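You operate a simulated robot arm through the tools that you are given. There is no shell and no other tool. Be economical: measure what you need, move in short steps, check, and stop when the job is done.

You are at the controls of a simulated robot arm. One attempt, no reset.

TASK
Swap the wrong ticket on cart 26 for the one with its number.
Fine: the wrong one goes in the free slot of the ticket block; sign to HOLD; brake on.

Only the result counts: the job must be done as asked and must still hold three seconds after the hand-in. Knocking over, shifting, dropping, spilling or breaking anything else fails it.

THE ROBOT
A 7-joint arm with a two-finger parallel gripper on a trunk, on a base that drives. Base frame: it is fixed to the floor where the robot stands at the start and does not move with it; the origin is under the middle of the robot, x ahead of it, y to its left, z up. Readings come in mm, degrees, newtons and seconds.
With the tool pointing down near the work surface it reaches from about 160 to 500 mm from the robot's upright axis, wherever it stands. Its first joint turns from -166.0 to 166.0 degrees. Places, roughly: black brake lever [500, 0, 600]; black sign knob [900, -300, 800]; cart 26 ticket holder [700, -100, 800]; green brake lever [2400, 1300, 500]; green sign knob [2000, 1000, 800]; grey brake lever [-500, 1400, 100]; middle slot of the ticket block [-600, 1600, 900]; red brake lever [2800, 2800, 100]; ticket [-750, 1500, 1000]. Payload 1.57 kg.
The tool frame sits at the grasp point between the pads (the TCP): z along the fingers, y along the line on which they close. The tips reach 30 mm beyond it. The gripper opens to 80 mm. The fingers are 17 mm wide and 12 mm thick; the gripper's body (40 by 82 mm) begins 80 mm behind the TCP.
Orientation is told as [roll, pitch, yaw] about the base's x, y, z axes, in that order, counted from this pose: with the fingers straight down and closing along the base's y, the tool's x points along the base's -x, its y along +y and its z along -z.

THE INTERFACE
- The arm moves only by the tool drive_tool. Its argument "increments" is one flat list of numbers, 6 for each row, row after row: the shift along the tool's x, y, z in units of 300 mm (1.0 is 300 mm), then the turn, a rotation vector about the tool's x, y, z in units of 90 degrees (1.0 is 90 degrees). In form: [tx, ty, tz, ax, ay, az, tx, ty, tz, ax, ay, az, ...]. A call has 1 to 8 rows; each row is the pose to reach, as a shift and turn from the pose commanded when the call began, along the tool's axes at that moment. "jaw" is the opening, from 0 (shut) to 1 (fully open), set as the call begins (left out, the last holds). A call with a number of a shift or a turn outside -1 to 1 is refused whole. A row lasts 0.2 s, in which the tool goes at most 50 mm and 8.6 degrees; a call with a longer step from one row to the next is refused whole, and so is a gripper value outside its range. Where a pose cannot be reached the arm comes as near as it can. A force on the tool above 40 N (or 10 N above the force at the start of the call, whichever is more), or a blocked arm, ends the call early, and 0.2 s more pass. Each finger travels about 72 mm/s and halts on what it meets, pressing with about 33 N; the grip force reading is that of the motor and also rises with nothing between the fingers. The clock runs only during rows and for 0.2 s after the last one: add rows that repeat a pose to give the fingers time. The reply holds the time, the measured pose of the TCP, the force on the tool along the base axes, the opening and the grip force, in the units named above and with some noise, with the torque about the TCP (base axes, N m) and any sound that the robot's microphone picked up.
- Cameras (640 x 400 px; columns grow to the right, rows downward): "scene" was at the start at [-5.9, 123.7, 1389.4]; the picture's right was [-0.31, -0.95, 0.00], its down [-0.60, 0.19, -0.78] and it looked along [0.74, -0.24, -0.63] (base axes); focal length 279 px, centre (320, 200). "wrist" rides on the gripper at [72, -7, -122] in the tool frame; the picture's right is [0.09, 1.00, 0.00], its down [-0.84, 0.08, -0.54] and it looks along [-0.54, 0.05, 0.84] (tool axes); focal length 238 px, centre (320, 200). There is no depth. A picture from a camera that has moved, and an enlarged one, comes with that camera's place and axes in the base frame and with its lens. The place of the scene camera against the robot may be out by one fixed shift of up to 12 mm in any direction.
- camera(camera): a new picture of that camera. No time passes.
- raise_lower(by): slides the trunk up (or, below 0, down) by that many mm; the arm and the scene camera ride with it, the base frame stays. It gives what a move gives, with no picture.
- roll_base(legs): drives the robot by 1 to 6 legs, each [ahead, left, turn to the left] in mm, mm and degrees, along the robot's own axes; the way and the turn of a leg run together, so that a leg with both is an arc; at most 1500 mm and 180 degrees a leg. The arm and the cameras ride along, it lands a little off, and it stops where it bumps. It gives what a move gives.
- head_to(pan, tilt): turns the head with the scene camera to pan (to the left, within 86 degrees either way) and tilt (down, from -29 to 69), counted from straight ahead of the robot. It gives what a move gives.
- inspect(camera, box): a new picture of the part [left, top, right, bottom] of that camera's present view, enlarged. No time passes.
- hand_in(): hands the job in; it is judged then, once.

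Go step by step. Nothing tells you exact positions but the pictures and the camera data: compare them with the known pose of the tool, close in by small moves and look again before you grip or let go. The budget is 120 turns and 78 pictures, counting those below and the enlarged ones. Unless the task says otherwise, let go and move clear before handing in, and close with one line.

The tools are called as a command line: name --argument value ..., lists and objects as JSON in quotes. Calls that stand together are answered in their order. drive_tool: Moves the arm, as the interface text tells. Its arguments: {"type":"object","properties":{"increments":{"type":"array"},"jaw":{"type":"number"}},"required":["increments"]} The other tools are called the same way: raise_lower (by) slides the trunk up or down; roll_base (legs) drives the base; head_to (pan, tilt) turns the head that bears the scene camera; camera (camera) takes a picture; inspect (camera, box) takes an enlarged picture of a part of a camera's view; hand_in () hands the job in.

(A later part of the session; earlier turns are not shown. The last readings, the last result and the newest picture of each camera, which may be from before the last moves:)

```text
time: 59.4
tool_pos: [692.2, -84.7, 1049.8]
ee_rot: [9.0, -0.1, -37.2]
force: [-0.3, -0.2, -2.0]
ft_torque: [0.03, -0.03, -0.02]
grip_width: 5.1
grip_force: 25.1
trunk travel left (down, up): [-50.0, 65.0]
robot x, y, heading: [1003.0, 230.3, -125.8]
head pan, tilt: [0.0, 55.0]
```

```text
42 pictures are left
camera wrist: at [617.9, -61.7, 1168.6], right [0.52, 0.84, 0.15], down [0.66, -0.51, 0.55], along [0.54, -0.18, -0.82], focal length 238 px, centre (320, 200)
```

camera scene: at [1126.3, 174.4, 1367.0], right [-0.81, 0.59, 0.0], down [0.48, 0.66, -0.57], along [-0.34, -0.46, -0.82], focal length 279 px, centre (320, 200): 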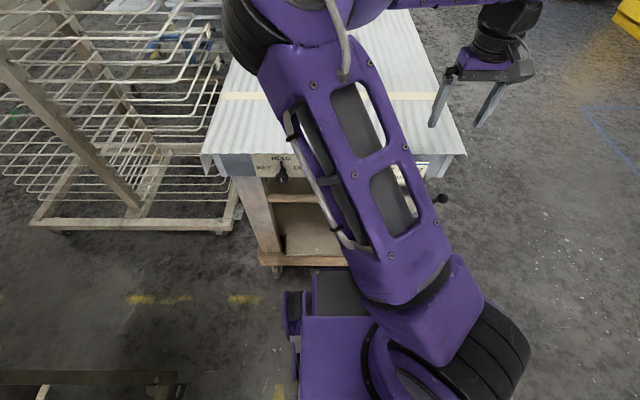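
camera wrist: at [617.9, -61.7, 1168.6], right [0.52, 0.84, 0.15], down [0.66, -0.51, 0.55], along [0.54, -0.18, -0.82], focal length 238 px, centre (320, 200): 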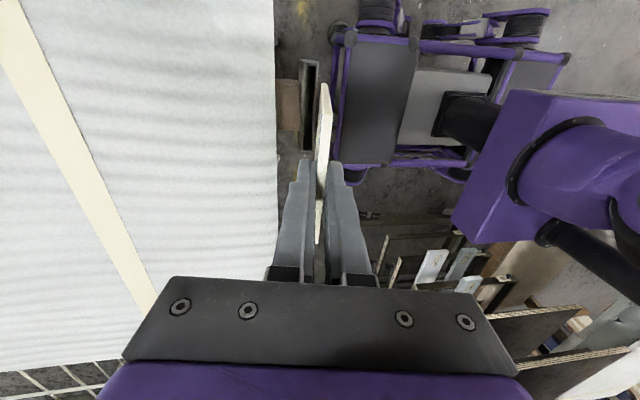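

I have the CART 72 ticket. I'll back away from the cart, turn toward the ticket block and look at it from a distance.

drive_tool --increments '[0, 0, 0, 0.05, 0, 0, 0, 0, -0.05, 0.1, 0, 0]'

roll_base --legs '[[-400, 0, 0], [0, 0, -80], [850, 0, 0]]'

head_to --pan 0 --tilt 25

camera --camera "scene"

```text
time: 60.0
tool_pos: [690.7, -86.3, 1062.9]
ee_rot: [-0.1, -0.1, -37.2]
force: [-0.6, 0.5, -0.4]
ft_torque: [0.0, -0.03, 0.01]
grip_width: 5.0
grip_force: 25.2
trunk travel left (down, up): [-50.0, 65.0]
robot x, y, heading: [1002.2, 233.9, -125.9]
head pan, tilt: [0.0, 55.0]
```

```text
time: 70.0
tool_pos: [99.7, 1155.8, 1063.3]
ee_rot: [-0.1, -0.1, -116.3]
force: [0.6, -0.8, 0.2]
ft_torque: [0.0, 0.0, 0.01]
grip_width: 5.0
grip_force: 25.7
trunk travel left (down, up): [-50.0, 65.0]
robot x, y, heading: [472.7, 911.8, 154.6]
head pan, tilt: [0.0, 55.0]
```

```text
time: 71.0
tool_pos: [99.6, 1156.7, 1062.9]
ee_rot: [0.0, -0.1, -116.4]
force: [0.4, 0.3, -0.3]
ft_torque: [-0.04, 0.05, 0.03]
grip_width: 4.9
grip_force: 25.7
trunk travel left (down, up): [-50.0, 65.0]
robot x, y, heading: [474.0, 912.8, 154.7]
head pan, tilt: [0.0, 25.0]
```

```text
41 pictures are left
camera scene: at [411.7, 796.3, 1410.8], right [0.43, 0.9, 0.0], down [0.38, -0.18, -0.91], along [-0.82, 0.39, -0.42], focal length 279 px, centre (320, 200)
```

scene: 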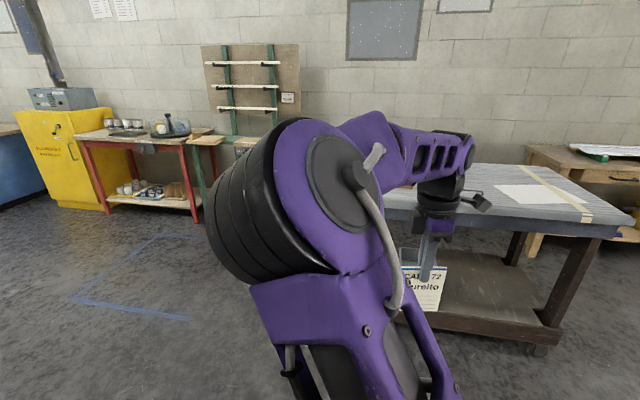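

The arm hides the block. I'll turn the base left a little and pan the head right.

roll_base --legs '[[300, -100, 0], [0, 0, 40]]'

head_to --pan -50 --tilt 30

camera --camera "scene"

```text
time: 75.0
tool_pos: [-199.7, 1072.9, 1062.3]
ee_rot: [0.0, -0.2, -75.6]
force: [1.3, 0.2, -0.4]
ft_torque: [0.01, 0.01, 0.01]
grip_width: 5.0
grip_force: 25.0
trunk travel left (down, up): [-50.0, 65.0]
robot x, y, heading: [243.2, 1132.2, -164.1]
head pan, tilt: [0.0, 25.0]
```

```text
time: 76.2
tool_pos: [-199.1, 1074.3, 1063.2]
ee_rot: [-0.2, -0.1, -75.6]
force: [-0.5, 0.5, -0.1]
ft_torque: [0.0, 0.0, 0.01]
grip_width: 5.2
grip_force: 25.3
trunk travel left (down, up): [-50.0, 65.0]
robot x, y, heading: [242.1, 1131.6, -164.5]
head pan, tilt: [-50.0, 30.0]
```

```text
40 pictures are left
camera scene: at [293.4, 1081.1, 1403.0], right [0.57, 0.82, 0.0], down [0.41, -0.28, -0.87], along [-0.71, 0.49, -0.5], focal length 279 px, centre (320, 200)
```

scene: 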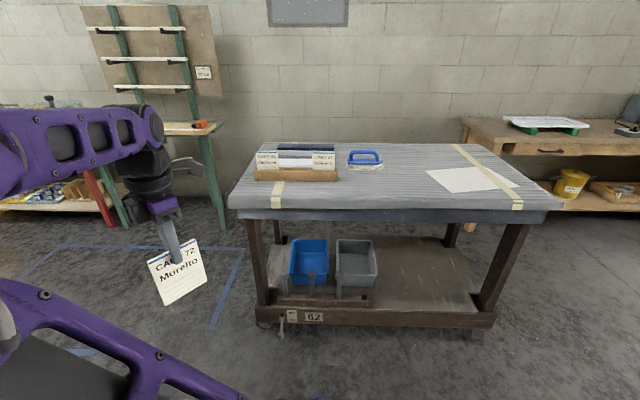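

inspect --camera "scene" --box '[245, 135, 345, 195]'

inspect --camera "scene" --box '[255, 300, 335, 350]'

```text
6.40 times, centred on (295, 165) of scene
camera zoom: at [293.4, 1081.1, 1403.0], right [0.57, 0.82, 0.0], down [0.41, -0.28, -0.87], along [-0.71, 0.49, -0.5], focal length 1788 px, centre (480, 424)
```

zoom: 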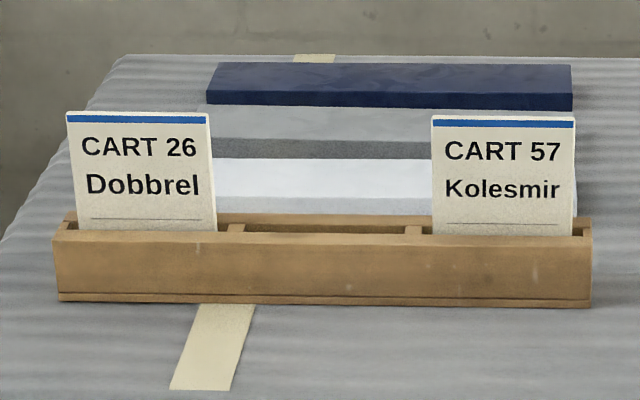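

```text
8.00 times, centred on (295, 325) of scene
camera zoom: at [293.4, 1081.1, 1403.0], right [0.57, 0.82, 0.0], down [0.41, -0.28, -0.87], along [-0.71, 0.49, -0.5], focal length 2235 px, centre (520, -800)
```

zoom: 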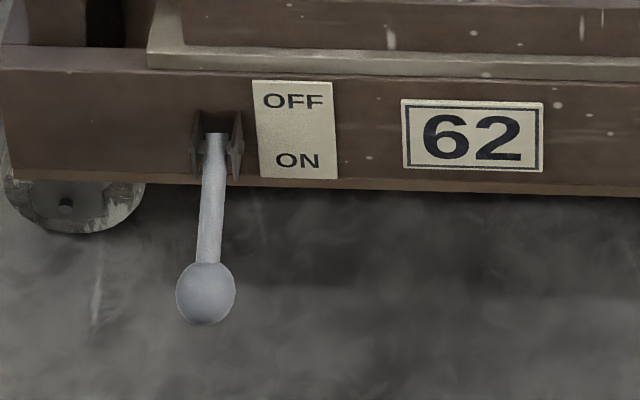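

The block is on cart 62. The CART 26 ticket sits in its left slot, CART 57 in the right one, and the middle slot is free, at about (-710, 1632). On that cart "ON" is lever down. Before choosing where to stand, I'll test how far the arm reaches with the tool vertical.

drive_tool --increments '[0, 0, 0.1, 0, 0, 0, 0, -0.1, 0.2, 0, 0, 0, 0, -0.25, 0.2, 0, 0, 0, 0, -0.4, 0.2, 0, 0, 0, 0, -0.55, 0.2, 0, 0, 0, 0, -0.7, 0.2, 0, 0, 0]'

inspect --camera "scene" --box '[0, 80, 320, 280]'

```text
time: 77.6
tool_pos: [-401.8, 1023.8, 1004.4]
ee_rot: [-0.1, -0.2, -75.8]
force: [0.1, -0.5, -0.1]
ft_torque: [0.04, 0.01, 0.02]
grip_width: 5.0
grip_force: 25.0
trunk travel left (down, up): [-50.0, 65.0]
robot x, y, heading: [240.3, 1128.8, -164.4]
head pan, tilt: [-50.0, 30.0]
```

```text
2.00 times, centred on (160, 180) of scene
camera zoom: at [293.6, 1081.2, 1402.9], right [0.57, 0.82, 0.0], down [0.41, -0.28, -0.87], along [-0.71, 0.49, -0.5], focal length 559 px, centre (640, 240)
```

zoom: 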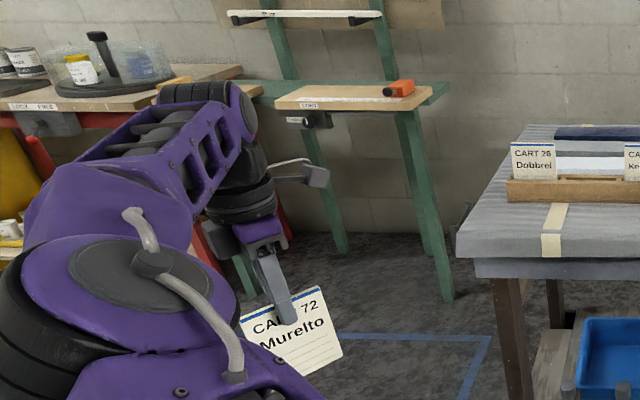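

The vertical tool reaches 650 mm at this height, so a stand in front of cart 62 works. I'll retract, square up to it and come to a staging spot.

drive_tool --increments '[0, 0.15, -0.05, 0, 0, 0, 0, 0.3, -0.1, 0, 0, 0, 0, 0.45, -0.2, 0, 0, 0, 0, 0.6, -0.25, 0, 0, 0, 0, 0.7, -0.25, 0, 0, 0]'

roll_base --legs '[[0, 0, -51.3], [280, 176, 0]]'

head_to --pan 0 --tilt 38

camera --camera "scene"

camera --camera "wrist"

```text
refused: row 3 steps farther than a row can; nothing moved
```

```text
time: 82.3
tool_pos: [-579.5, 1575.9, 1005.4]
ee_rot: [-0.2, -0.1, -126.2]
force: [-1.2, 0.4, 10.8]
ft_torque: [0.23, 0.07, 0.03]
grip_width: 4.9
grip_force: 25.1
trunk travel left (down, up): [-50.0, 65.0]
robot x, y, heading: [-85.6, 1148.6, 144.9]
head pan, tilt: [-50.0, 30.0]
```

```text
time: 83.4
tool_pos: [-580.1, 1576.5, 1005.4]
ee_rot: [-0.1, -0.1, -126.1]
force: [-1.3, -0.5, 5.5]
ft_torque: [0.03, 0.01, -0.03]
grip_width: 4.8
grip_force: 25.2
trunk travel left (down, up): [-50.0, 65.0]
robot x, y, heading: [-86.3, 1148.5, 144.9]
head pan, tilt: [0.0, 38.0]
```

```text
36 pictures are left
camera scene: at [-162.0, 1040.6, 1390.6], right [0.57, 0.82, 0.0], down [0.5, -0.35, -0.79], along [-0.65, 0.45, -0.62], focal length 279 px, centre (320, 200)
```

scene: 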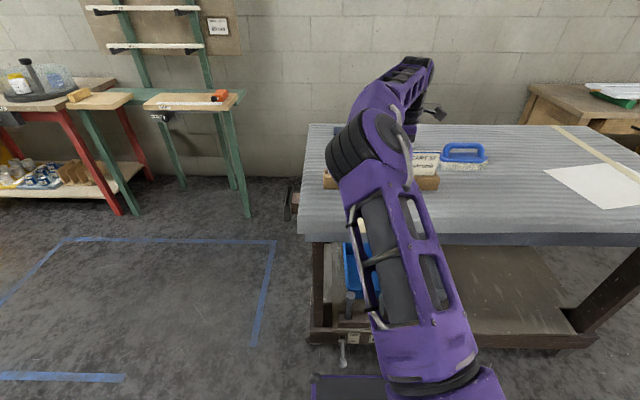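

```text
35 pictures are left
camera wrist: at [-543.6, 1636.0, 1127.5], right [0.86, -0.51, 0.0], down [-0.43, -0.72, 0.54], along [-0.28, -0.46, -0.84], focal length 238 px, centre (320, 200)
```

wrist: 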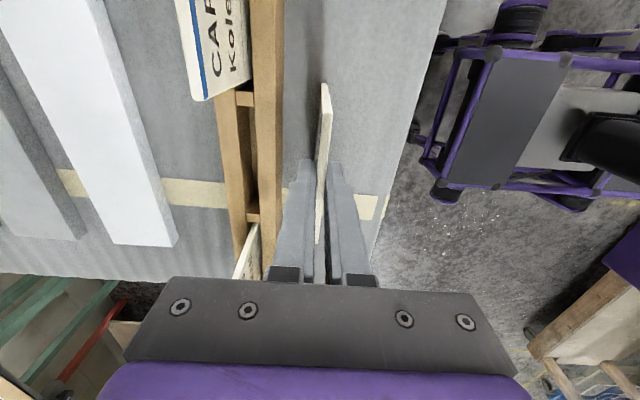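

The retraction was refused (one row too long), so the base drove with the arm extended. The upward force suggests the ticket's lower edge is brushing the table, so I'll lift it at once.

drive_tool --increments '[0, 0, -0.1, 0, 0, 0, 0, 0, -0.2, 0, 0, 0]'

camera --camera "wrist"

inspect --camera "scene" --box '[290, 110, 490, 235]'

```text
time: 84.0
tool_pos: [-580.1, 1573.2, 1064.5]
ee_rot: [-0.2, -0.1, -126.0]
force: [0.1, -0.4, 0.2]
ft_torque: [0.01, -0.01, 0.01]
grip_width: 4.9
grip_force: 24.8
trunk travel left (down, up): [-50.0, 65.0]
robot x, y, heading: [-88.7, 1144.9, 145.0]
head pan, tilt: [0.0, 38.0]
```

```text
34 pictures are left
camera wrist: at [-543.7, 1634.0, 1187.1], right [0.86, -0.51, 0.0], down [-0.43, -0.72, 0.54], along [-0.28, -0.47, -0.84], focal length 238 px, centre (320, 200)
```

wrist: 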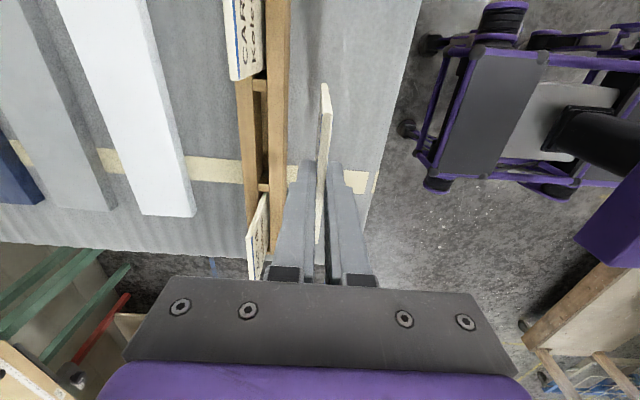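

```text
3.20 times, centred on (390, 172) of scene
camera zoom: at [-162.4, 1040.8, 1390.5], right [0.57, 0.82, 0.0], down [0.5, -0.35, -0.79], along [-0.65, 0.45, -0.62], focal length 894 px, centre (96, 288)
```

zoom: 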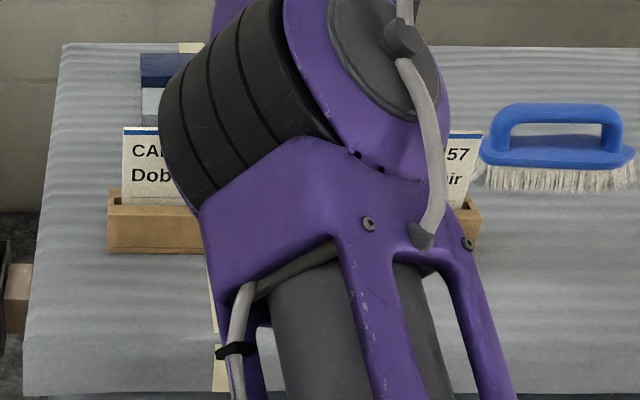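

Nothing was disturbed and the ticket sits unchanged in the grip. The free slot is about 60 mm ahead of the ticket plane and centred sideways. I'll pull the arm back 110 mm and then drive the base 110 mm in.

drive_tool --increments '[0, 0.122, 0, 0, 0, 0, 0, 0.244, 0, 0, 0, 0, 0, 0.367, 0, 0, 0, 0]'

roll_base --legs '[[110, 0, 0]]'

inspect --camera "wrist" --box '[200, 40, 400, 290]'

```text
time: 84.8
tool_pos: [-489.2, 1510.2, 1065.4]
ee_rot: [-0.2, -0.1, -126.0]
force: [-0.1, 0.1, -0.2]
ft_torque: [-0.04, -0.01, 0.01]
grip_width: 5.0
grip_force: 25.4
trunk travel left (down, up): [-50.0, 65.0]
robot x, y, heading: [-91.9, 1145.4, 144.8]
head pan, tilt: [0.0, 38.0]
```

```text
time: 86.0
tool_pos: [-578.6, 1573.8, 1065.1]
ee_rot: [-0.2, -0.1, -126.1]
force: [0.1, -0.5, -1.2]
ft_torque: [-0.01, 0.01, 0.0]
grip_width: 4.8
grip_force: 25.2
trunk travel left (down, up): [-50.0, 65.0]
robot x, y, heading: [-172.1, 1211.3, 145.0]
head pan, tilt: [0.0, 38.0]
```

```text
1.60 times, centred on (300, 165) of wrist
camera zoom: at [-543.3, 1633.9, 1187.3], right [0.86, -0.51, 0.0], down [-0.43, -0.72, 0.54], along [-0.28, -0.47, -0.84], focal length 381 px, centre (352, 256)
```

zoom: 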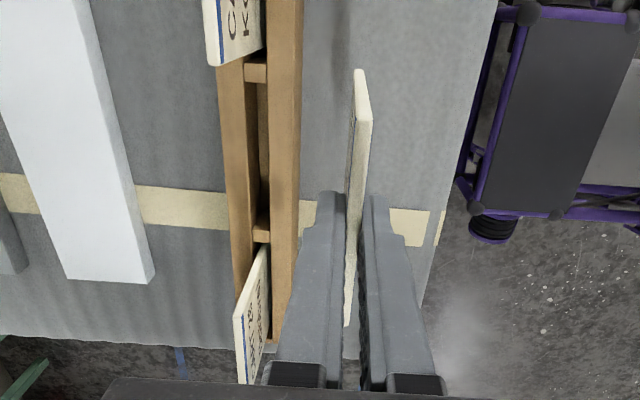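

The slot is 61 mm ahead and about 15 mm to the side, and parallel to the ticket. I'll rise 30 mm, go over the slot and look again.

drive_tool --increments '[0, 0, -0.1, 0, 0, 0, -0.025, -0.1, -0.1, 0, 0, 0, -0.053, -0.2, -0.1, 0, 0, 0]'

inspect --camera "wrist" --box '[200, 40, 400, 290]'

```text
time: 86.8
tool_pos: [-639.0, 1594.4, 1095.7]
ee_rot: [-0.2, -0.1, -126.1]
force: [0.8, -0.7, -0.1]
ft_torque: [0.01, 0.0, 0.0]
grip_width: 5.0
grip_force: 25.5
trunk travel left (down, up): [-50.0, 65.0]
robot x, y, heading: [-175.5, 1208.7, 145.0]
head pan, tilt: [0.0, 38.0]
```

```text
1.60 times, centred on (300, 165) of wrist
camera zoom: at [-602.7, 1655.9, 1218.1], right [0.86, -0.51, 0.0], down [-0.43, -0.72, 0.54], along [-0.28, -0.47, -0.84], focal length 381 px, centre (352, 256)
```

zoom: 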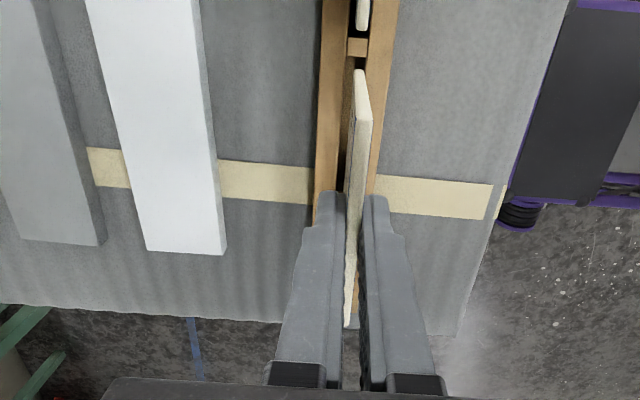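

The ticket is over the slot, with about 5 mm to spare at each end. I'll shift 2 mm and go down into the entry with the force watched.

drive_tool --increments '[0.001, -0.006, 0.05, 0, 0, 0, 0.001, -0.006, 0.09, 0, 0, 0, 0.001, -0.006, 0.13, 0, 0, 0, 0.001, -0.006, 0.15, 0, 0, 0]'

inspect --camera "wrist" --box '[200, 40, 400, 290]'

```text
time: 87.8
tool_pos: [-639.8, 1596.5, 1051.0]
ee_rot: [-0.2, -0.2, -126.2]
force: [-0.1, 0.1, -0.1]
ft_torque: [0.02, 0.0, -0.02]
grip_width: 5.1
grip_force: 25.0
trunk travel left (down, up): [-50.0, 65.0]
robot x, y, heading: [-175.5, 1212.1, 145.0]
head pan, tilt: [0.0, 38.0]
```

```text
1.60 times, centred on (300, 165) of wrist
camera zoom: at [-603.6, 1657.1, 1172.7], right [0.86, -0.51, 0.0], down [-0.43, -0.72, 0.54], along [-0.28, -0.47, -0.84], focal length 381 px, centre (352, 256)
```

zoom: 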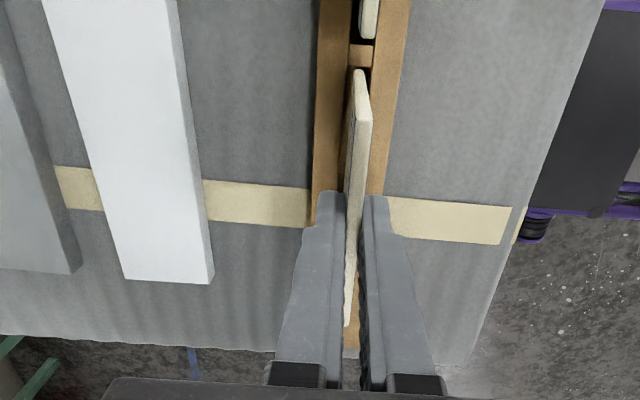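

No contact, and it is still aligned. I'll continue down to seat it.

drive_tool --increments '[0, -0.002, 0.04, 0, 0, 0, 0, -0.002, 0.08, 0, 0, 0, 0, -0.002, 0.11, 0, 0, 0, 0, -0.002, 0.13, 0, 0, 0, 0, -0.002, 0.145, 0, 0, 0]'

inspect --camera "wrist" --box '[200, 40, 400, 290]'

```text
time: 89.0
tool_pos: [-639.2, 1596.4, 1010.6]
ee_rot: [-0.5, -0.1, -126.0]
force: [-2.4, -0.7, 21.1]
ft_torque: [0.02, 0.04, 0.01]
grip_width: 5.4
grip_force: 25.3
trunk travel left (down, up): [-50.0, 65.0]
robot x, y, heading: [-177.2, 1208.7, 145.0]
head pan, tilt: [0.0, 38.0]
```

```text
1.60 times, centred on (300, 165) of wrist
camera zoom: at [-602.2, 1657.4, 1132.0], right [0.86, -0.51, -0.01], down [-0.42, -0.72, 0.54], along [-0.28, -0.46, -0.84], focal length 381 px, centre (352, 256)
```

zoom: 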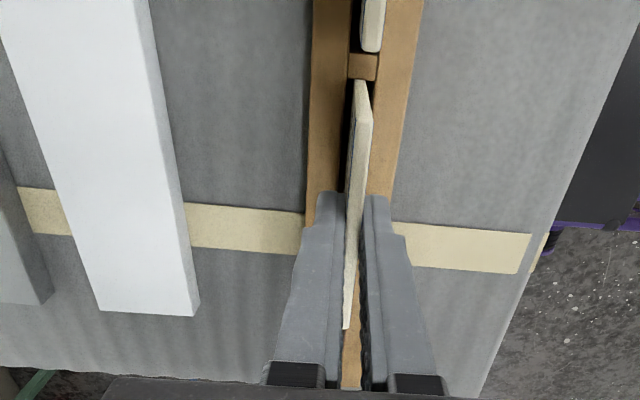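

It stopped with 21 N at TCP z≈1010, which fits the ticket standing on the slot floor. I'll release and rise.

drive_tool --increments '[0, 0, -0.01, 0, 0, 0, 0, 0, -0.01, 0, 0, 0, 0, 0, -0.01, 0, 0, 0]' --jaw 0.5

drive_tool --increments '[0, 0, -0.1, 0, 0, 0, 0, 0, -0.2, 0, 0, 0, 0, 0, -0.25, 0, 0, 0]'

camera --camera "wrist"

```text
time: 89.8
tool_pos: [-639.0, 1597.7, 1010.8]
ee_rot: [-0.2, -0.1, -126.0]
force: [0.3, 0.4, 0.4]
ft_torque: [-0.01, -0.02, -0.01]
grip_width: 40.0
grip_force: 0.1
trunk travel left (down, up): [-50.0, 65.0]
robot x, y, heading: [-177.4, 1211.7, 145.0]
head pan, tilt: [0.0, 38.0]
```

```text
time: 90.6
tool_pos: [-638.2, 1597.2, 1083.3]
ee_rot: [-0.2, -0.1, -126.1]
force: [0.3, -0.3, 0.7]
ft_torque: [-0.01, -0.01, 0.02]
grip_width: 40.0
grip_force: 0.1
trunk travel left (down, up): [-50.0, 65.0]
robot x, y, heading: [-178.1, 1210.4, 145.1]
head pan, tilt: [0.0, 38.0]
```

```text
28 pictures are left
camera wrist: at [-601.9, 1658.0, 1206.4], right [0.86, -0.51, 0.0], down [-0.43, -0.72, 0.54], along [-0.28, -0.47, -0.84], focal length 238 px, centre (320, 200)
```

wrist: 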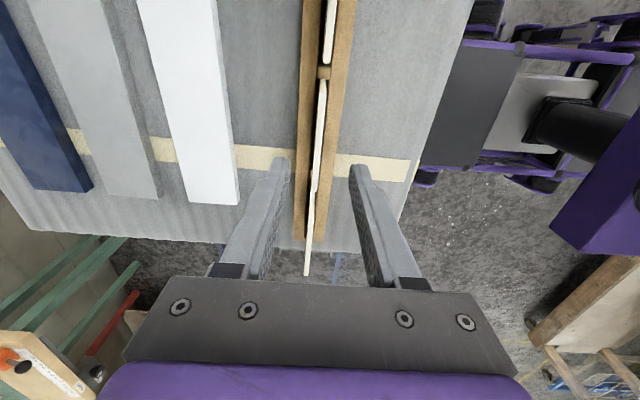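

CART 72 now stands in the middle slot. I'll move 110 mm to the left over the CART 26 ticket.

drive_tool --increments '[-0.12, 0, 0, 0, 0, 0, -0.24, 0, 0, 0, 0, 0, -0.367, 0, 0, 0, 0, 0]' --jaw 0.6

inspect --camera "wrist" --box '[200, 40, 400, 290]'

```text
time: 91.4
tool_pos: [-704.9, 1508.3, 1086.3]
ee_rot: [-0.2, -0.1, -126.1]
force: [0.3, 0.6, 0.1]
ft_torque: [-0.02, -0.01, 0.01]
grip_width: 47.9
grip_force: 0.1
trunk travel left (down, up): [-50.0, 65.0]
robot x, y, heading: [-179.0, 1209.8, 145.0]
head pan, tilt: [0.0, 38.0]
```

```text
1.60 times, centred on (300, 165) of wrist
camera zoom: at [-668.8, 1568.0, 1207.4], right [0.86, -0.51, 0.0], down [-0.43, -0.72, 0.54], along [-0.28, -0.47, -0.84], focal length 381 px, centre (352, 256)
```

zoom: 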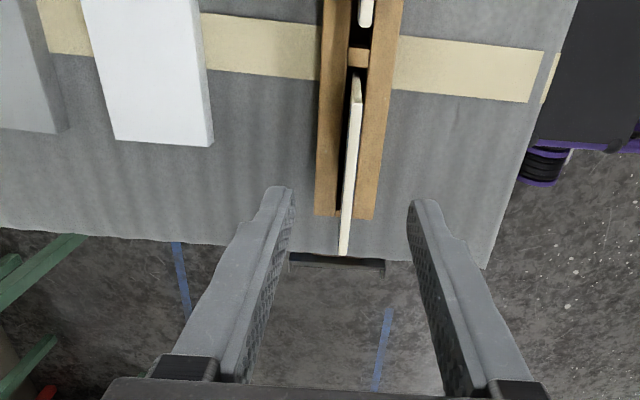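

The CART 26 ticket is 10 mm further along; otherwise it is aligned. I'll shift, descend to the same grip height (z≈1011) and close.

drive_tool --increments '[-0.033, -0.004, 0.05, 0, 0, 0, -0.033, -0.004, 0.13, 0, 0, 0, -0.033, -0.004, 0.2, 0, 0, 0, -0.033, -0.004, 0.25, 0, 0, 0]'

inspect --camera "wrist" --box '[200, 40, 400, 290]'

```text
time: 92.4
tool_pos: [-711.4, 1501.8, 1010.0]
ee_rot: [-0.3, 0.0, -125.9]
force: [-0.5, 0.1, 0.6]
ft_torque: [0.02, 0.02, 0.01]
grip_width: 48.0
grip_force: 0.1
trunk travel left (down, up): [-50.0, 65.0]
robot x, y, heading: [-178.3, 1211.3, 145.1]
head pan, tilt: [0.0, 38.0]
```

```text
1.60 times, centred on (300, 165) of wrist
camera zoom: at [-675.8, 1561.9, 1132.3], right [0.86, -0.51, 0.0], down [-0.43, -0.72, 0.54], along [-0.28, -0.47, -0.84], focal length 381 px, centre (352, 256)
```

zoom: 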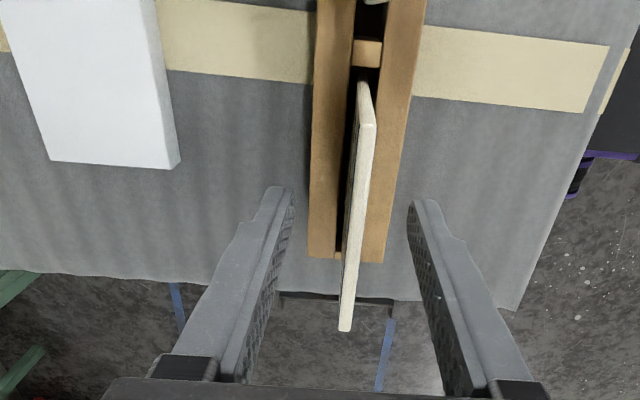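

The framing matches the earlier grip. I'll close and draw the ticket up.

drive_tool --increments '[0, 0, 0, 0, 0, 0, 0, 0, 0, 0, 0, 0, 0, 0, 0, 0, 0, 0]' --jaw 0

drive_tool --increments '[0, 0, -0.05, 0, 0, 0, 0, 0, -0.15, 0, 0, 0, 0, 0, -0.3, 0, 0, 0, 0, 0, -0.4, 0, 0, 0]'

inspect --camera "wrist" --box '[200, 40, 400, 290]'

```text
time: 93.2
tool_pos: [-711.3, 1501.4, 1010.9]
ee_rot: [-0.3, 0.0, -126.0]
force: [-0.3, 0.7, -0.4]
ft_torque: [-0.01, -0.01, 0.03]
grip_width: 5.2
grip_force: 25.4
trunk travel left (down, up): [-50.0, 65.0]
robot x, y, heading: [-177.2, 1207.9, 144.9]
head pan, tilt: [0.0, 38.0]
```

```text
time: 94.2
tool_pos: [-711.5, 1499.7, 1130.9]
ee_rot: [-0.2, 0.0, -126.0]
force: [0.0, -0.5, 0.2]
ft_torque: [0.03, 0.0, 0.01]
grip_width: 5.1
grip_force: 25.1
trunk travel left (down, up): [-50.0, 65.0]
robot x, y, heading: [-176.0, 1210.7, 145.0]
head pan, tilt: [0.0, 38.0]
```

```text
1.60 times, centred on (300, 165) of wrist
camera zoom: at [-675.2, 1560.2, 1252.7], right [0.86, -0.51, 0.0], down [-0.43, -0.72, 0.54], along [-0.28, -0.47, -0.84], focal length 381 px, centre (352, 256)
```

zoom: 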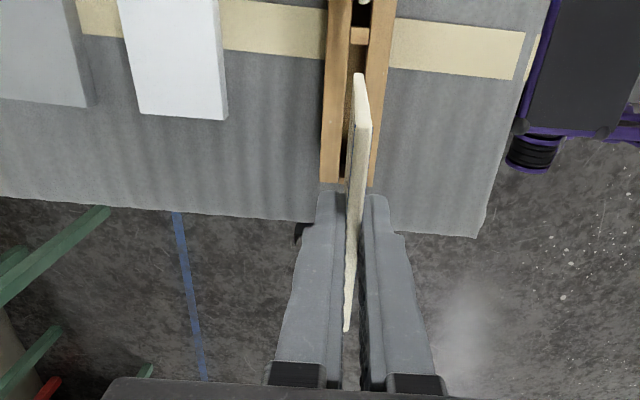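

The CART 26 ticket is in the grip. I'll pull the arm in, back off, and return to the front of cart 26.

drive_tool --increments '[0, 0.12, 0, 0, 0, 0, 0, 0.24, 0, 0, 0, 0, 0, 0.36, 0, 0, 0, 0, 0, 0.48, 0, 0, 0, 0]'

```text
time: 95.2
tool_pos: [-594.5, 1415.3, 1129.7]
ee_rot: [-0.2, -0.1, -126.1]
force: [0.1, 0.2, 0.2]
ft_torque: [0.0, -0.05, -0.01]
grip_width: 5.4
grip_force: 25.5
trunk travel left (down, up): [-50.0, 65.0]
robot x, y, heading: [-177.3, 1210.5, 145.2]
head pan, tilt: [0.0, 38.0]
```

roll_base --legs '[[-450, 0, 0], [0, 0, 89], [-296, 1074, 0]]'

head_to --pan 0 --tilt 45

camera --camera "scene"

```text
time: 111.9
tool_pos: [1003.9, 138.0, 1130.0]
ee_rot: [-0.3, -0.1, -38.3]
force: [0.0, -0.8, -1.4]
ft_torque: [0.01, -0.03, -0.03]
grip_width: 5.0
grip_force: 25.4
trunk travel left (down, up): [-50.0, 65.0]
robot x, y, heading: [1228.0, 545.8, -127.1]
head pan, tilt: [0.0, 38.0]
```

```text
time: 112.6
tool_pos: [1004.2, 138.0, 1129.5]
ee_rot: [-0.2, -0.1, -38.3]
force: [0.4, 0.0, 0.1]
ft_torque: [-0.03, 0.0, 0.0]
grip_width: 5.1
grip_force: 25.4
trunk travel left (down, up): [-50.0, 65.0]
robot x, y, heading: [1228.9, 550.3, -126.9]
head pan, tilt: [0.0, 45.0]
```

```text
24 pictures are left
camera scene: at [1345.2, 479.8, 1380.4], right [-0.8, 0.61, 0.0], down [0.43, 0.56, -0.71], along [-0.43, -0.56, -0.71], focal length 279 px, centre (320, 200)
```

scene: 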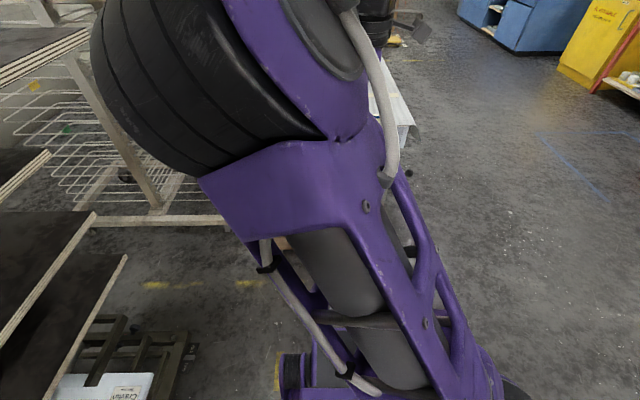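

roll_base --legs '[[0, 0, 1], [385, 5, 0]]'

```text
time: 115.3
tool_pos: [788.0, -176.0, 1129.5]
ee_rot: [-0.2, -0.2, -37.5]
force: [0.3, -0.5, -0.3]
ft_torque: [-0.04, -0.01, 0.04]
grip_width: 4.7
grip_force: 25.5
trunk travel left (down, up): [-50.0, 65.0]
robot x, y, heading: [1003.2, 240.2, -126.4]
head pan, tilt: [0.0, 45.0]
```

drive_tool --increments '[0.11, 0.01, 0.05, 0, 0, 0, 0.22, 0.02, 0.1, 0, 0, 0, 0.33, 0.03, 0.15, 0, 0, 0, 0.438, 0.042, 0.215, 0, 0, 0, 0.438, 0.042, 0.215, -0.05, 0, 0, 0.438, 0.042, 0.215, -0.1, 0, 0, 0.438, 0.042, 0.215, -0.1, 0, 0]'

inspect --camera "wrist" --box '[200, 40, 400, 290]'

```text
time: 116.9
tool_pos: [690.8, -85.2, 1067.3]
ee_rot: [9.0, -0.1, -37.5]
force: [-0.7, -0.1, -0.2]
ft_torque: [-0.04, 0.01, -0.03]
grip_width: 4.7
grip_force: 25.6
trunk travel left (down, up): [-50.0, 65.0]
robot x, y, heading: [1004.3, 235.3, -126.2]
head pan, tilt: [0.0, 45.0]
```

```text
1.60 times, centred on (300, 165) of wrist
camera zoom: at [616.9, -63.6, 1185.3], right [0.52, 0.84, 0.15], down [0.66, -0.51, 0.55], along [0.54, -0.19, -0.82], focal length 381 px, centre (352, 256)
```

zoom: 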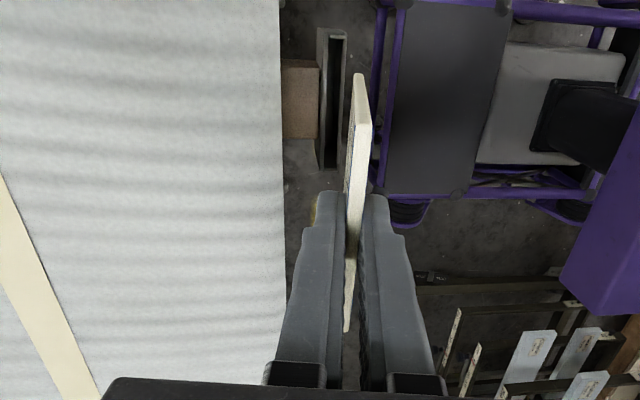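

The position matches the one where I drew out the old ticket. I'll zoom into the pocket to check its opening before going down.

inspect --camera "wrist" --box '[270, 40, 370, 160]'

```text
3.33 times, centred on (320, 100) of wrist
camera zoom: at [616.9, -63.6, 1185.3], right [0.52, 0.84, 0.15], down [0.66, -0.51, 0.55], along [0.54, -0.19, -0.82], focal length 794 px, centre (320, 533)
```

zoom: 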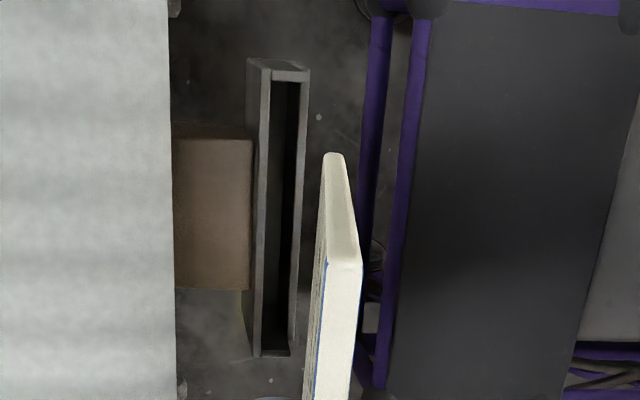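

The pocket is about 12.6 mm wide and 108 mm long, with its opening at about (702.6, -69.8, 832). It stands upright, so the ticket should go in vertically. I'll level the tool, align over it and look again.

drive_tool --increments '[0, 0, 0, 0.05, 0, 0, 0, 0, 0, 0.1, 0, 0]'

drive_tool --increments '[-0.004, 0.033, 0.05, 0, 0, 0, -0.006, 0.065, 0.12, 0, 0, 0, -0.006, 0.065, 0.2, 0, 0, 0, -0.006, 0.065, 0.2, 0, 0, 0]'

inspect --camera "wrist" --box '[270, 40, 370, 160]'

```text
time: 117.5
tool_pos: [691.5, -85.4, 1065.8]
ee_rot: [-0.2, -0.2, -37.4]
force: [0.0, -0.6, -0.3]
ft_torque: [-0.04, 0.02, -0.04]
grip_width: 5.0
grip_force: 25.1
trunk travel left (down, up): [-50.0, 65.0]
robot x, y, heading: [1005.2, 238.5, -126.5]
head pan, tilt: [0.0, 45.0]
```

```text
time: 118.5
tool_pos: [704.2, -72.2, 1004.6]
ee_rot: [-0.2, -0.1, -37.4]
force: [-0.4, -0.1, -0.1]
ft_torque: [0.01, 0.0, 0.01]
grip_width: 4.9
grip_force: 25.7
trunk travel left (down, up): [-50.0, 65.0]
robot x, y, heading: [1002.8, 236.5, -126.7]
head pan, tilt: [0.0, 45.0]
```

```text
3.33 times, centred on (320, 100) of wrist
camera zoom: at [641.3, -34.2, 1126.4], right [0.53, 0.85, 0.0], down [0.71, -0.44, 0.54], along [0.46, -0.29, -0.84], focal length 794 px, centre (320, 533)
```

zoom: 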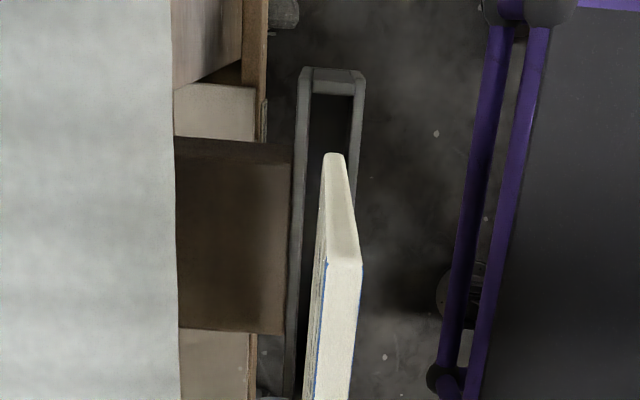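

The ticket is lined up within 2 mm of the pocket's middle. I'll go down with the force watched.

drive_tool --increments '[0, -0.005, 0.06, 0, 0, 0, 0, -0.005, 0.12, 0, 0, 0, 0, -0.005, 0.18, 0, 0, 0, 0, -0.005, 0.23, 0, 0, 0, 0, -0.005, 0.27, 0, 0, 0]'

inspect --camera "wrist" --box '[250, 60, 390, 250]'

```text
time: 119.7
tool_pos: [703.2, -74.6, 924.4]
ee_rot: [-0.1, 0.0, -37.4]
force: [0.1, 0.3, -0.4]
ft_torque: [-0.01, -0.04, -0.01]
grip_width: 4.7
grip_force: 25.2
trunk travel left (down, up): [-50.0, 65.0]
robot x, y, heading: [1003.6, 235.2, -126.4]
head pan, tilt: [0.0, 45.0]
```

```text
2.11 times, centred on (320, 155) of wrist
camera zoom: at [641.0, -36.9, 1047.0], right [0.53, 0.85, 0.0], down [0.71, -0.44, 0.54], along [0.46, -0.29, -0.84], focal length 502 px, centre (320, 295)
```

zoom: 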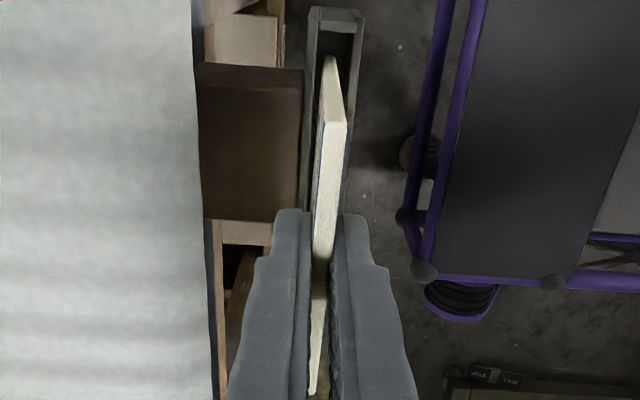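

The ticket is inside the pocket with no contact force. I'll go the last 25 mm to the floor of the pocket.

drive_tool --increments '[0, 0, 0.03, 0, 0, 0, 0, 0, 0.055, 0, 0, 0, 0, 0, 0.07, 0, 0, 0, 0, 0, 0.085, 0, 0, 0]'

```text
time: 120.7
tool_pos: [701.9, -73.1, 899.3]
ee_rot: [-0.2, 0.0, -37.4]
force: [1.1, 0.7, 6.5]
ft_torque: [0.01, -0.11, 0.02]
grip_width: 5.0
grip_force: 25.4
trunk travel left (down, up): [-50.0, 65.0]
robot x, y, heading: [1003.3, 237.8, -126.4]
head pan, tilt: [0.0, 45.0]
```

It's seated with light contact at z≈899. I'll release, rise, and check.

drive_tool --increments '[0, 0, 0, 0, 0, 0, 0, 0, 0, 0, 0, 0, 0, 0, 0, 0, 0, 0]' --jaw 0.5

drive_tool --increments '[0, 0, -0.12, 0, 0, 0, 0, 0, -0.25, 0, 0, 0, 0, 0, -0.4, 0, 0, 0, 0, 0, -0.5, 0, 0, 0]'

inspect --camera "wrist" --box '[220, 40, 420, 240]'

camera --camera "scene"

```text
time: 121.5
tool_pos: [703.2, -73.1, 899.0]
ee_rot: [-0.3, -0.1, -37.4]
force: [0.5, 0.2, 0.7]
ft_torque: [0.01, -0.03, 0.0]
grip_width: 39.7
grip_force: 0.0
trunk travel left (down, up): [-50.0, 65.0]
robot x, y, heading: [1001.5, 237.8, -125.8]
head pan, tilt: [0.0, 45.0]
```

```text
time: 122.5
tool_pos: [702.8, -73.8, 1047.9]
ee_rot: [-0.2, -0.1, -37.4]
force: [0.1, 0.6, 0.0]
ft_torque: [0.01, 0.04, 0.02]
grip_width: 39.7
grip_force: 0.0
trunk travel left (down, up): [-50.0, 65.0]
robot x, y, heading: [1006.9, 237.7, -126.3]
head pan, tilt: [0.0, 45.0]
```

```text
2.00 times, centred on (320, 140) of wrist
camera zoom: at [641.0, -35.9, 1170.5], right [0.53, 0.85, 0.0], down [0.71, -0.45, 0.54], along [0.46, -0.29, -0.84], focal length 477 px, centre (320, 320)
```

zoom: 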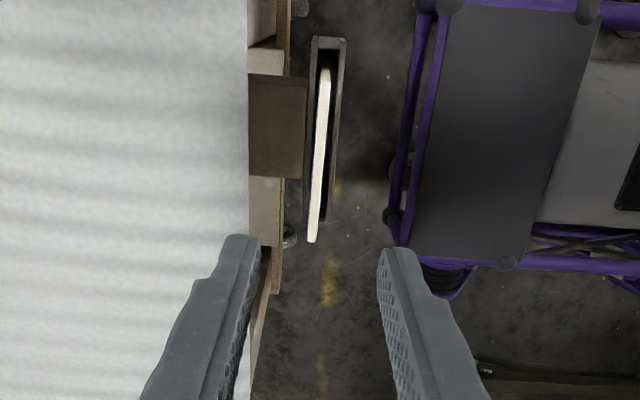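

```text
18 pictures are left
camera scene: at [1124.6, 171.3, 1380.3], right [-0.81, 0.59, 0.0], down [0.42, 0.57, -0.71], along [-0.42, -0.57, -0.71], focal length 279 px, centre (320, 200)
```

scene: 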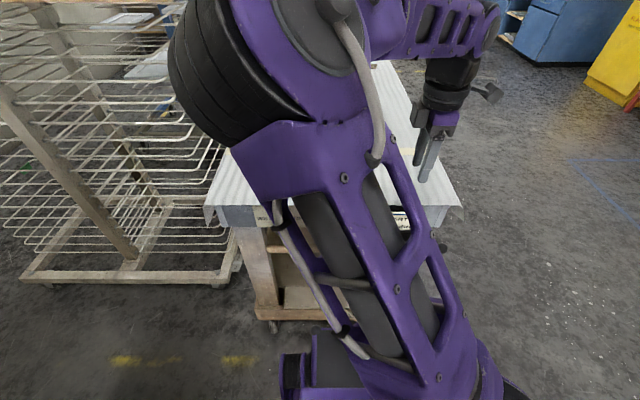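

The CART 26 ticket stands in the holder. The brake remains: the ball is at about (494, -15, 625) on the cart's right side, with its pivot near (560, -47, 587). I'll drive round to face that side.

roll_base --legs '[[-250, 0, 0], [256, -620, 0], [0, 0, 90], [-125, -501, 0]]'

head_to --pan 0 --tilt 45

camera --camera "scene"

```text
time: 139.3
tool_pos: [400.3, -34.1, 1047.9]
ee_rot: [-0.2, 0.0, 52.3]
force: [0.7, 0.5, 0.1]
ft_torque: [0.02, 0.02, 0.01]
grip_width: 39.9
grip_force: 0.1
trunk travel left (down, up): [-50.0, 65.0]
robot x, y, heading: [92.1, 267.7, -36.8]
head pan, tilt: [0.0, 45.0]
```

```text
time: 139.9
tool_pos: [399.8, -33.5, 1047.8]
ee_rot: [-0.2, 0.0, 52.3]
force: [0.0, -0.3, 0.4]
ft_torque: [0.03, -0.02, -0.02]
grip_width: 40.1
grip_force: 0.2
trunk travel left (down, up): [-50.0, 65.0]
robot x, y, heading: [96.8, 271.1, -36.7]
head pan, tilt: [0.0, 45.0]
```

```text
17 pictures are left
camera scene: at [170.9, 397.4, 1380.3], right [-0.6, -0.8, 0.0], down [-0.57, 0.42, -0.71], along [0.57, -0.42, -0.71], focal length 279 px, centre (320, 200)
```

scene: 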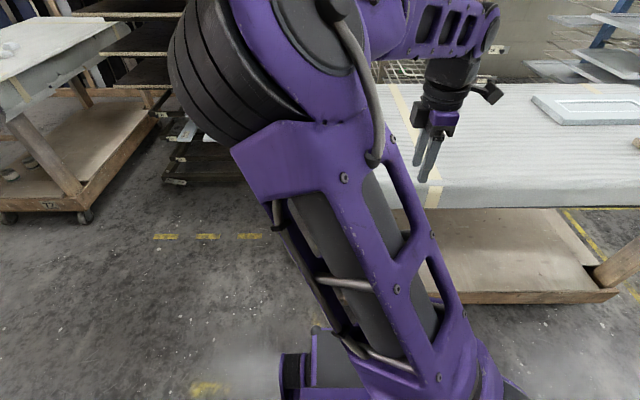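

The arm hides the lever from the scene camera, so I'll use the wrist camera. I'll turn the gripper back to neutral, pull back and lower.

drive_tool --increments '[0, 0.05, 0, 0, 0, 0.09, 0, 0.1, 0, 0, 0, 0.18, 0, 0.15, 0, 0, 0, 0.27, 0, 0.22, 0, 0, 0, 0.36, 0, 0.28, 0, 0, 0, 0.45, 0, 0.28, 0, 0, 0, 0.54, 0, 0.28, 0, 0, 0, 0.63, 0, 0.28, 0, 0, 0, 0.72]' --jaw 0

drive_tool --increments '[0, 0, 0.1, 0, 0, 0.09, 0, 0, 0.2, 0, 0, 0.18, 0, 0, 0.35, 0, 0, 0.27, 0, 0, 0.45, 0, 0, 0.27]'

camera --camera "wrist"

```text
time: 141.7
tool_pos: [333.8, 17.8, 1048.8]
ee_rot: [0.0, -0.1, -12.8]
force: [0.8, 1.1, 0.2]
ft_torque: [0.0, 0.02, 0.0]
grip_width: 0.0
grip_force: 21.6
trunk travel left (down, up): [-50.0, 65.0]
robot x, y, heading: [89.5, 270.0, -36.7]
head pan, tilt: [0.0, 45.0]
```

```text
time: 142.7
tool_pos: [332.2, 18.5, 912.1]
ee_rot: [0.1, -0.2, -37.0]
force: [-0.3, 0.0, 0.6]
ft_torque: [-0.02, 0.0, -0.01]
grip_width: 0.0
grip_force: 21.1
trunk travel left (down, up): [-50.0, 65.0]
robot x, y, heading: [91.4, 267.4, -36.6]
head pan, tilt: [0.0, 45.0]
```

```text
16 pictures are left
camera wrist: at [269.1, 55.1, 1034.3], right [0.53, 0.85, 0.0], down [0.71, -0.44, 0.55], along [0.46, -0.29, -0.84], focal length 238 px, centre (320, 200)
```

wrist: 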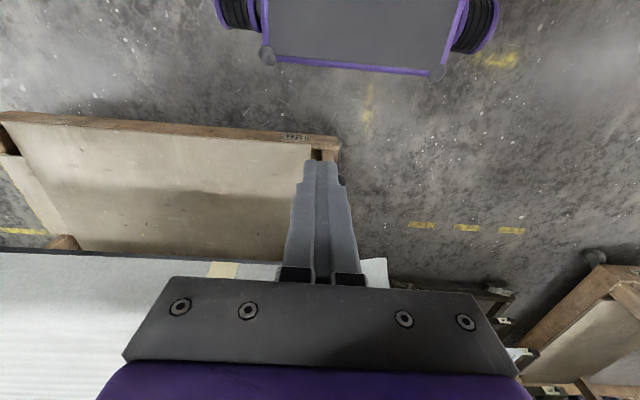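

drive_tool --increments '[0, -0.15, 0.05, 0, 0, 0, 0, -0.28, 0.1, 0, 0, 0, 0, -0.4, 0.2, 0, 0, 0]'

inspect --camera "wrist" --box '[320, 80, 520, 280]'

```text
time: 143.5
tool_pos: [261.2, -81.6, 852.3]
ee_rot: [0.1, -0.3, -36.9]
force: [-0.4, 0.9, 1.0]
ft_torque: [-0.01, 0.0, 0.0]
grip_width: 0.0
grip_force: 21.4
trunk travel left (down, up): [-50.0, 65.0]
robot x, y, heading: [93.1, 266.2, -36.4]
head pan, tilt: [0.0, 45.0]
```

```text
2.00 times, centred on (420, 180) of wrist
camera zoom: at [197.8, -44.8, 974.2], right [0.52, 0.85, 0.0], down [0.71, -0.44, 0.55], along [0.47, -0.29, -0.84], focal length 477 px, centre (120, 240)
```

zoom: 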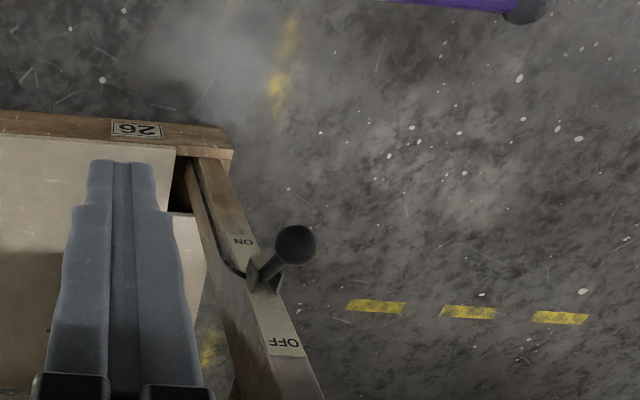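

On cart 26 the ON mark is below and OFF above. The lever sticks out and up now, so it must go down. I'll tilt the tool 45° forward in front of the lever and look again.

drive_tool --increments '[-0.02, 0.09, 0.07, 0, -0.07, 0, -0.04, 0.18, 0.14, 0, -0.14, 0, -0.07, 0.27, 0.21, 0, -0.21, 0, -0.1, 0.36, 0.28, 0, -0.28, 0, -0.13, 0.45, 0.35, 0, -0.35, 0, -0.16, 0.53, 0.43, 0, -0.42, 0, -0.187, 0.53, 0.507, 0, -0.5, 0]'

camera --camera "wrist"

```text
time: 145.1
tool_pos: [401.1, 15.0, 702.3]
ee_rot: [0.1, -45.4, -37.0]
force: [-0.1, -0.5, -0.4]
ft_torque: [-0.02, -0.03, 0.02]
grip_width: 0.0
grip_force: 22.0
out of reach, approached as far as the arm can: row 5, 6
trunk travel left (down, up): [-50.0, 65.0]
robot x, y, heading: [88.8, 269.7, -36.7]
head pan, tilt: [0.0, 45.0]
```

```text
14 pictures are left
camera wrist: at [286.4, 90.7, 736.7], right [0.55, 0.83, -0.06], down [0.21, -0.06, 0.98], along [0.81, -0.55, -0.21], focal length 238 px, centre (320, 200)
```

wrist: 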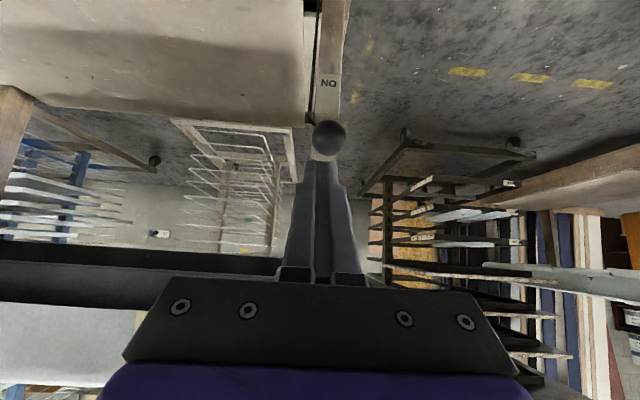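

By stereo from two wrist views the ball is at (484, -37, 618), with the pivot about 71 mm further in and 49 mm lower. I'll set the closed fingertips just over the ball.

drive_tool --increments '[-0.094, 0.013, 0.094, 0, 0, 0, -0.155, 0.027, 0.203, 0, 0, 0, -0.101, 0.027, 0.257, 0, 0, 0]'

camera --camera "wrist"

```text
time: 145.9
tool_pos: [469.1, -24.8, 668.3]
ee_rot: [0.1, -45.2, -37.0]
force: [-0.3, 0.2, 0.1]
ft_torque: [0.0, -0.01, -0.03]
grip_width: 0.0
grip_force: 21.7
trunk travel left (down, up): [-50.0, 65.0]
robot x, y, heading: [90.9, 270.4, -36.8]
head pan, tilt: [0.0, 45.0]
```

```text
13 pictures are left
camera wrist: at [354.2, 50.8, 703.1], right [0.55, 0.83, -0.06], down [0.21, -0.06, 0.98], along [0.81, -0.55, -0.21], focal length 238 px, centre (320, 200)
```

wrist: 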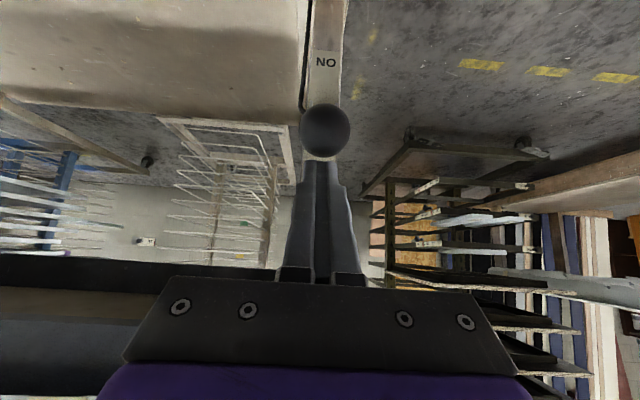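

The tips are right above the ball. I'll push straight down in small steps with the force watched.

drive_tool --increments '[0.033, 0, 0.033, 0, 0, 0, 0.066, 0, 0.066, 0, 0, 0, 0.1, 0, 0.1, 0, 0, 0, 0.133, 0, 0.133, 0, 0, 0, 0.166, 0, 0.166, 0, 0, 0]'

camera --camera "wrist"

```text
time: 147.1
tool_pos: [469.0, -24.3, 598.4]
ee_rot: [0.1, -45.1, -36.9]
force: [0.4, 0.2, -1.4]
ft_torque: [0.01, -0.02, 0.0]
grip_width: 0.0
grip_force: 21.5
trunk travel left (down, up): [-50.0, 65.0]
robot x, y, heading: [91.7, 268.4, -36.5]
head pan, tilt: [0.0, 45.0]
```

```text
12 pictures are left
camera wrist: at [353.4, 51.0, 633.5], right [0.55, 0.84, -0.06], down [0.21, -0.06, 0.98], along [0.81, -0.55, -0.21], focal length 238 px, centre (320, 200)
```

wrist: 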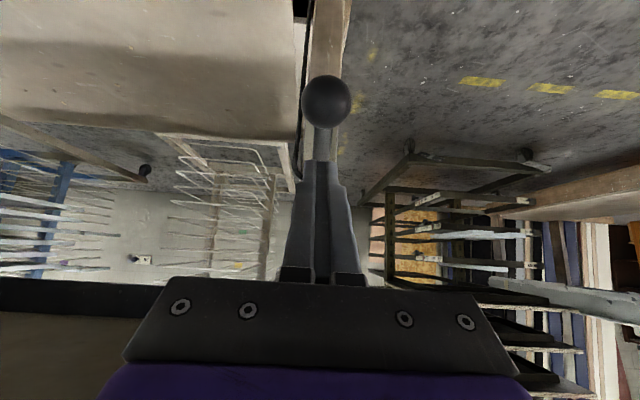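

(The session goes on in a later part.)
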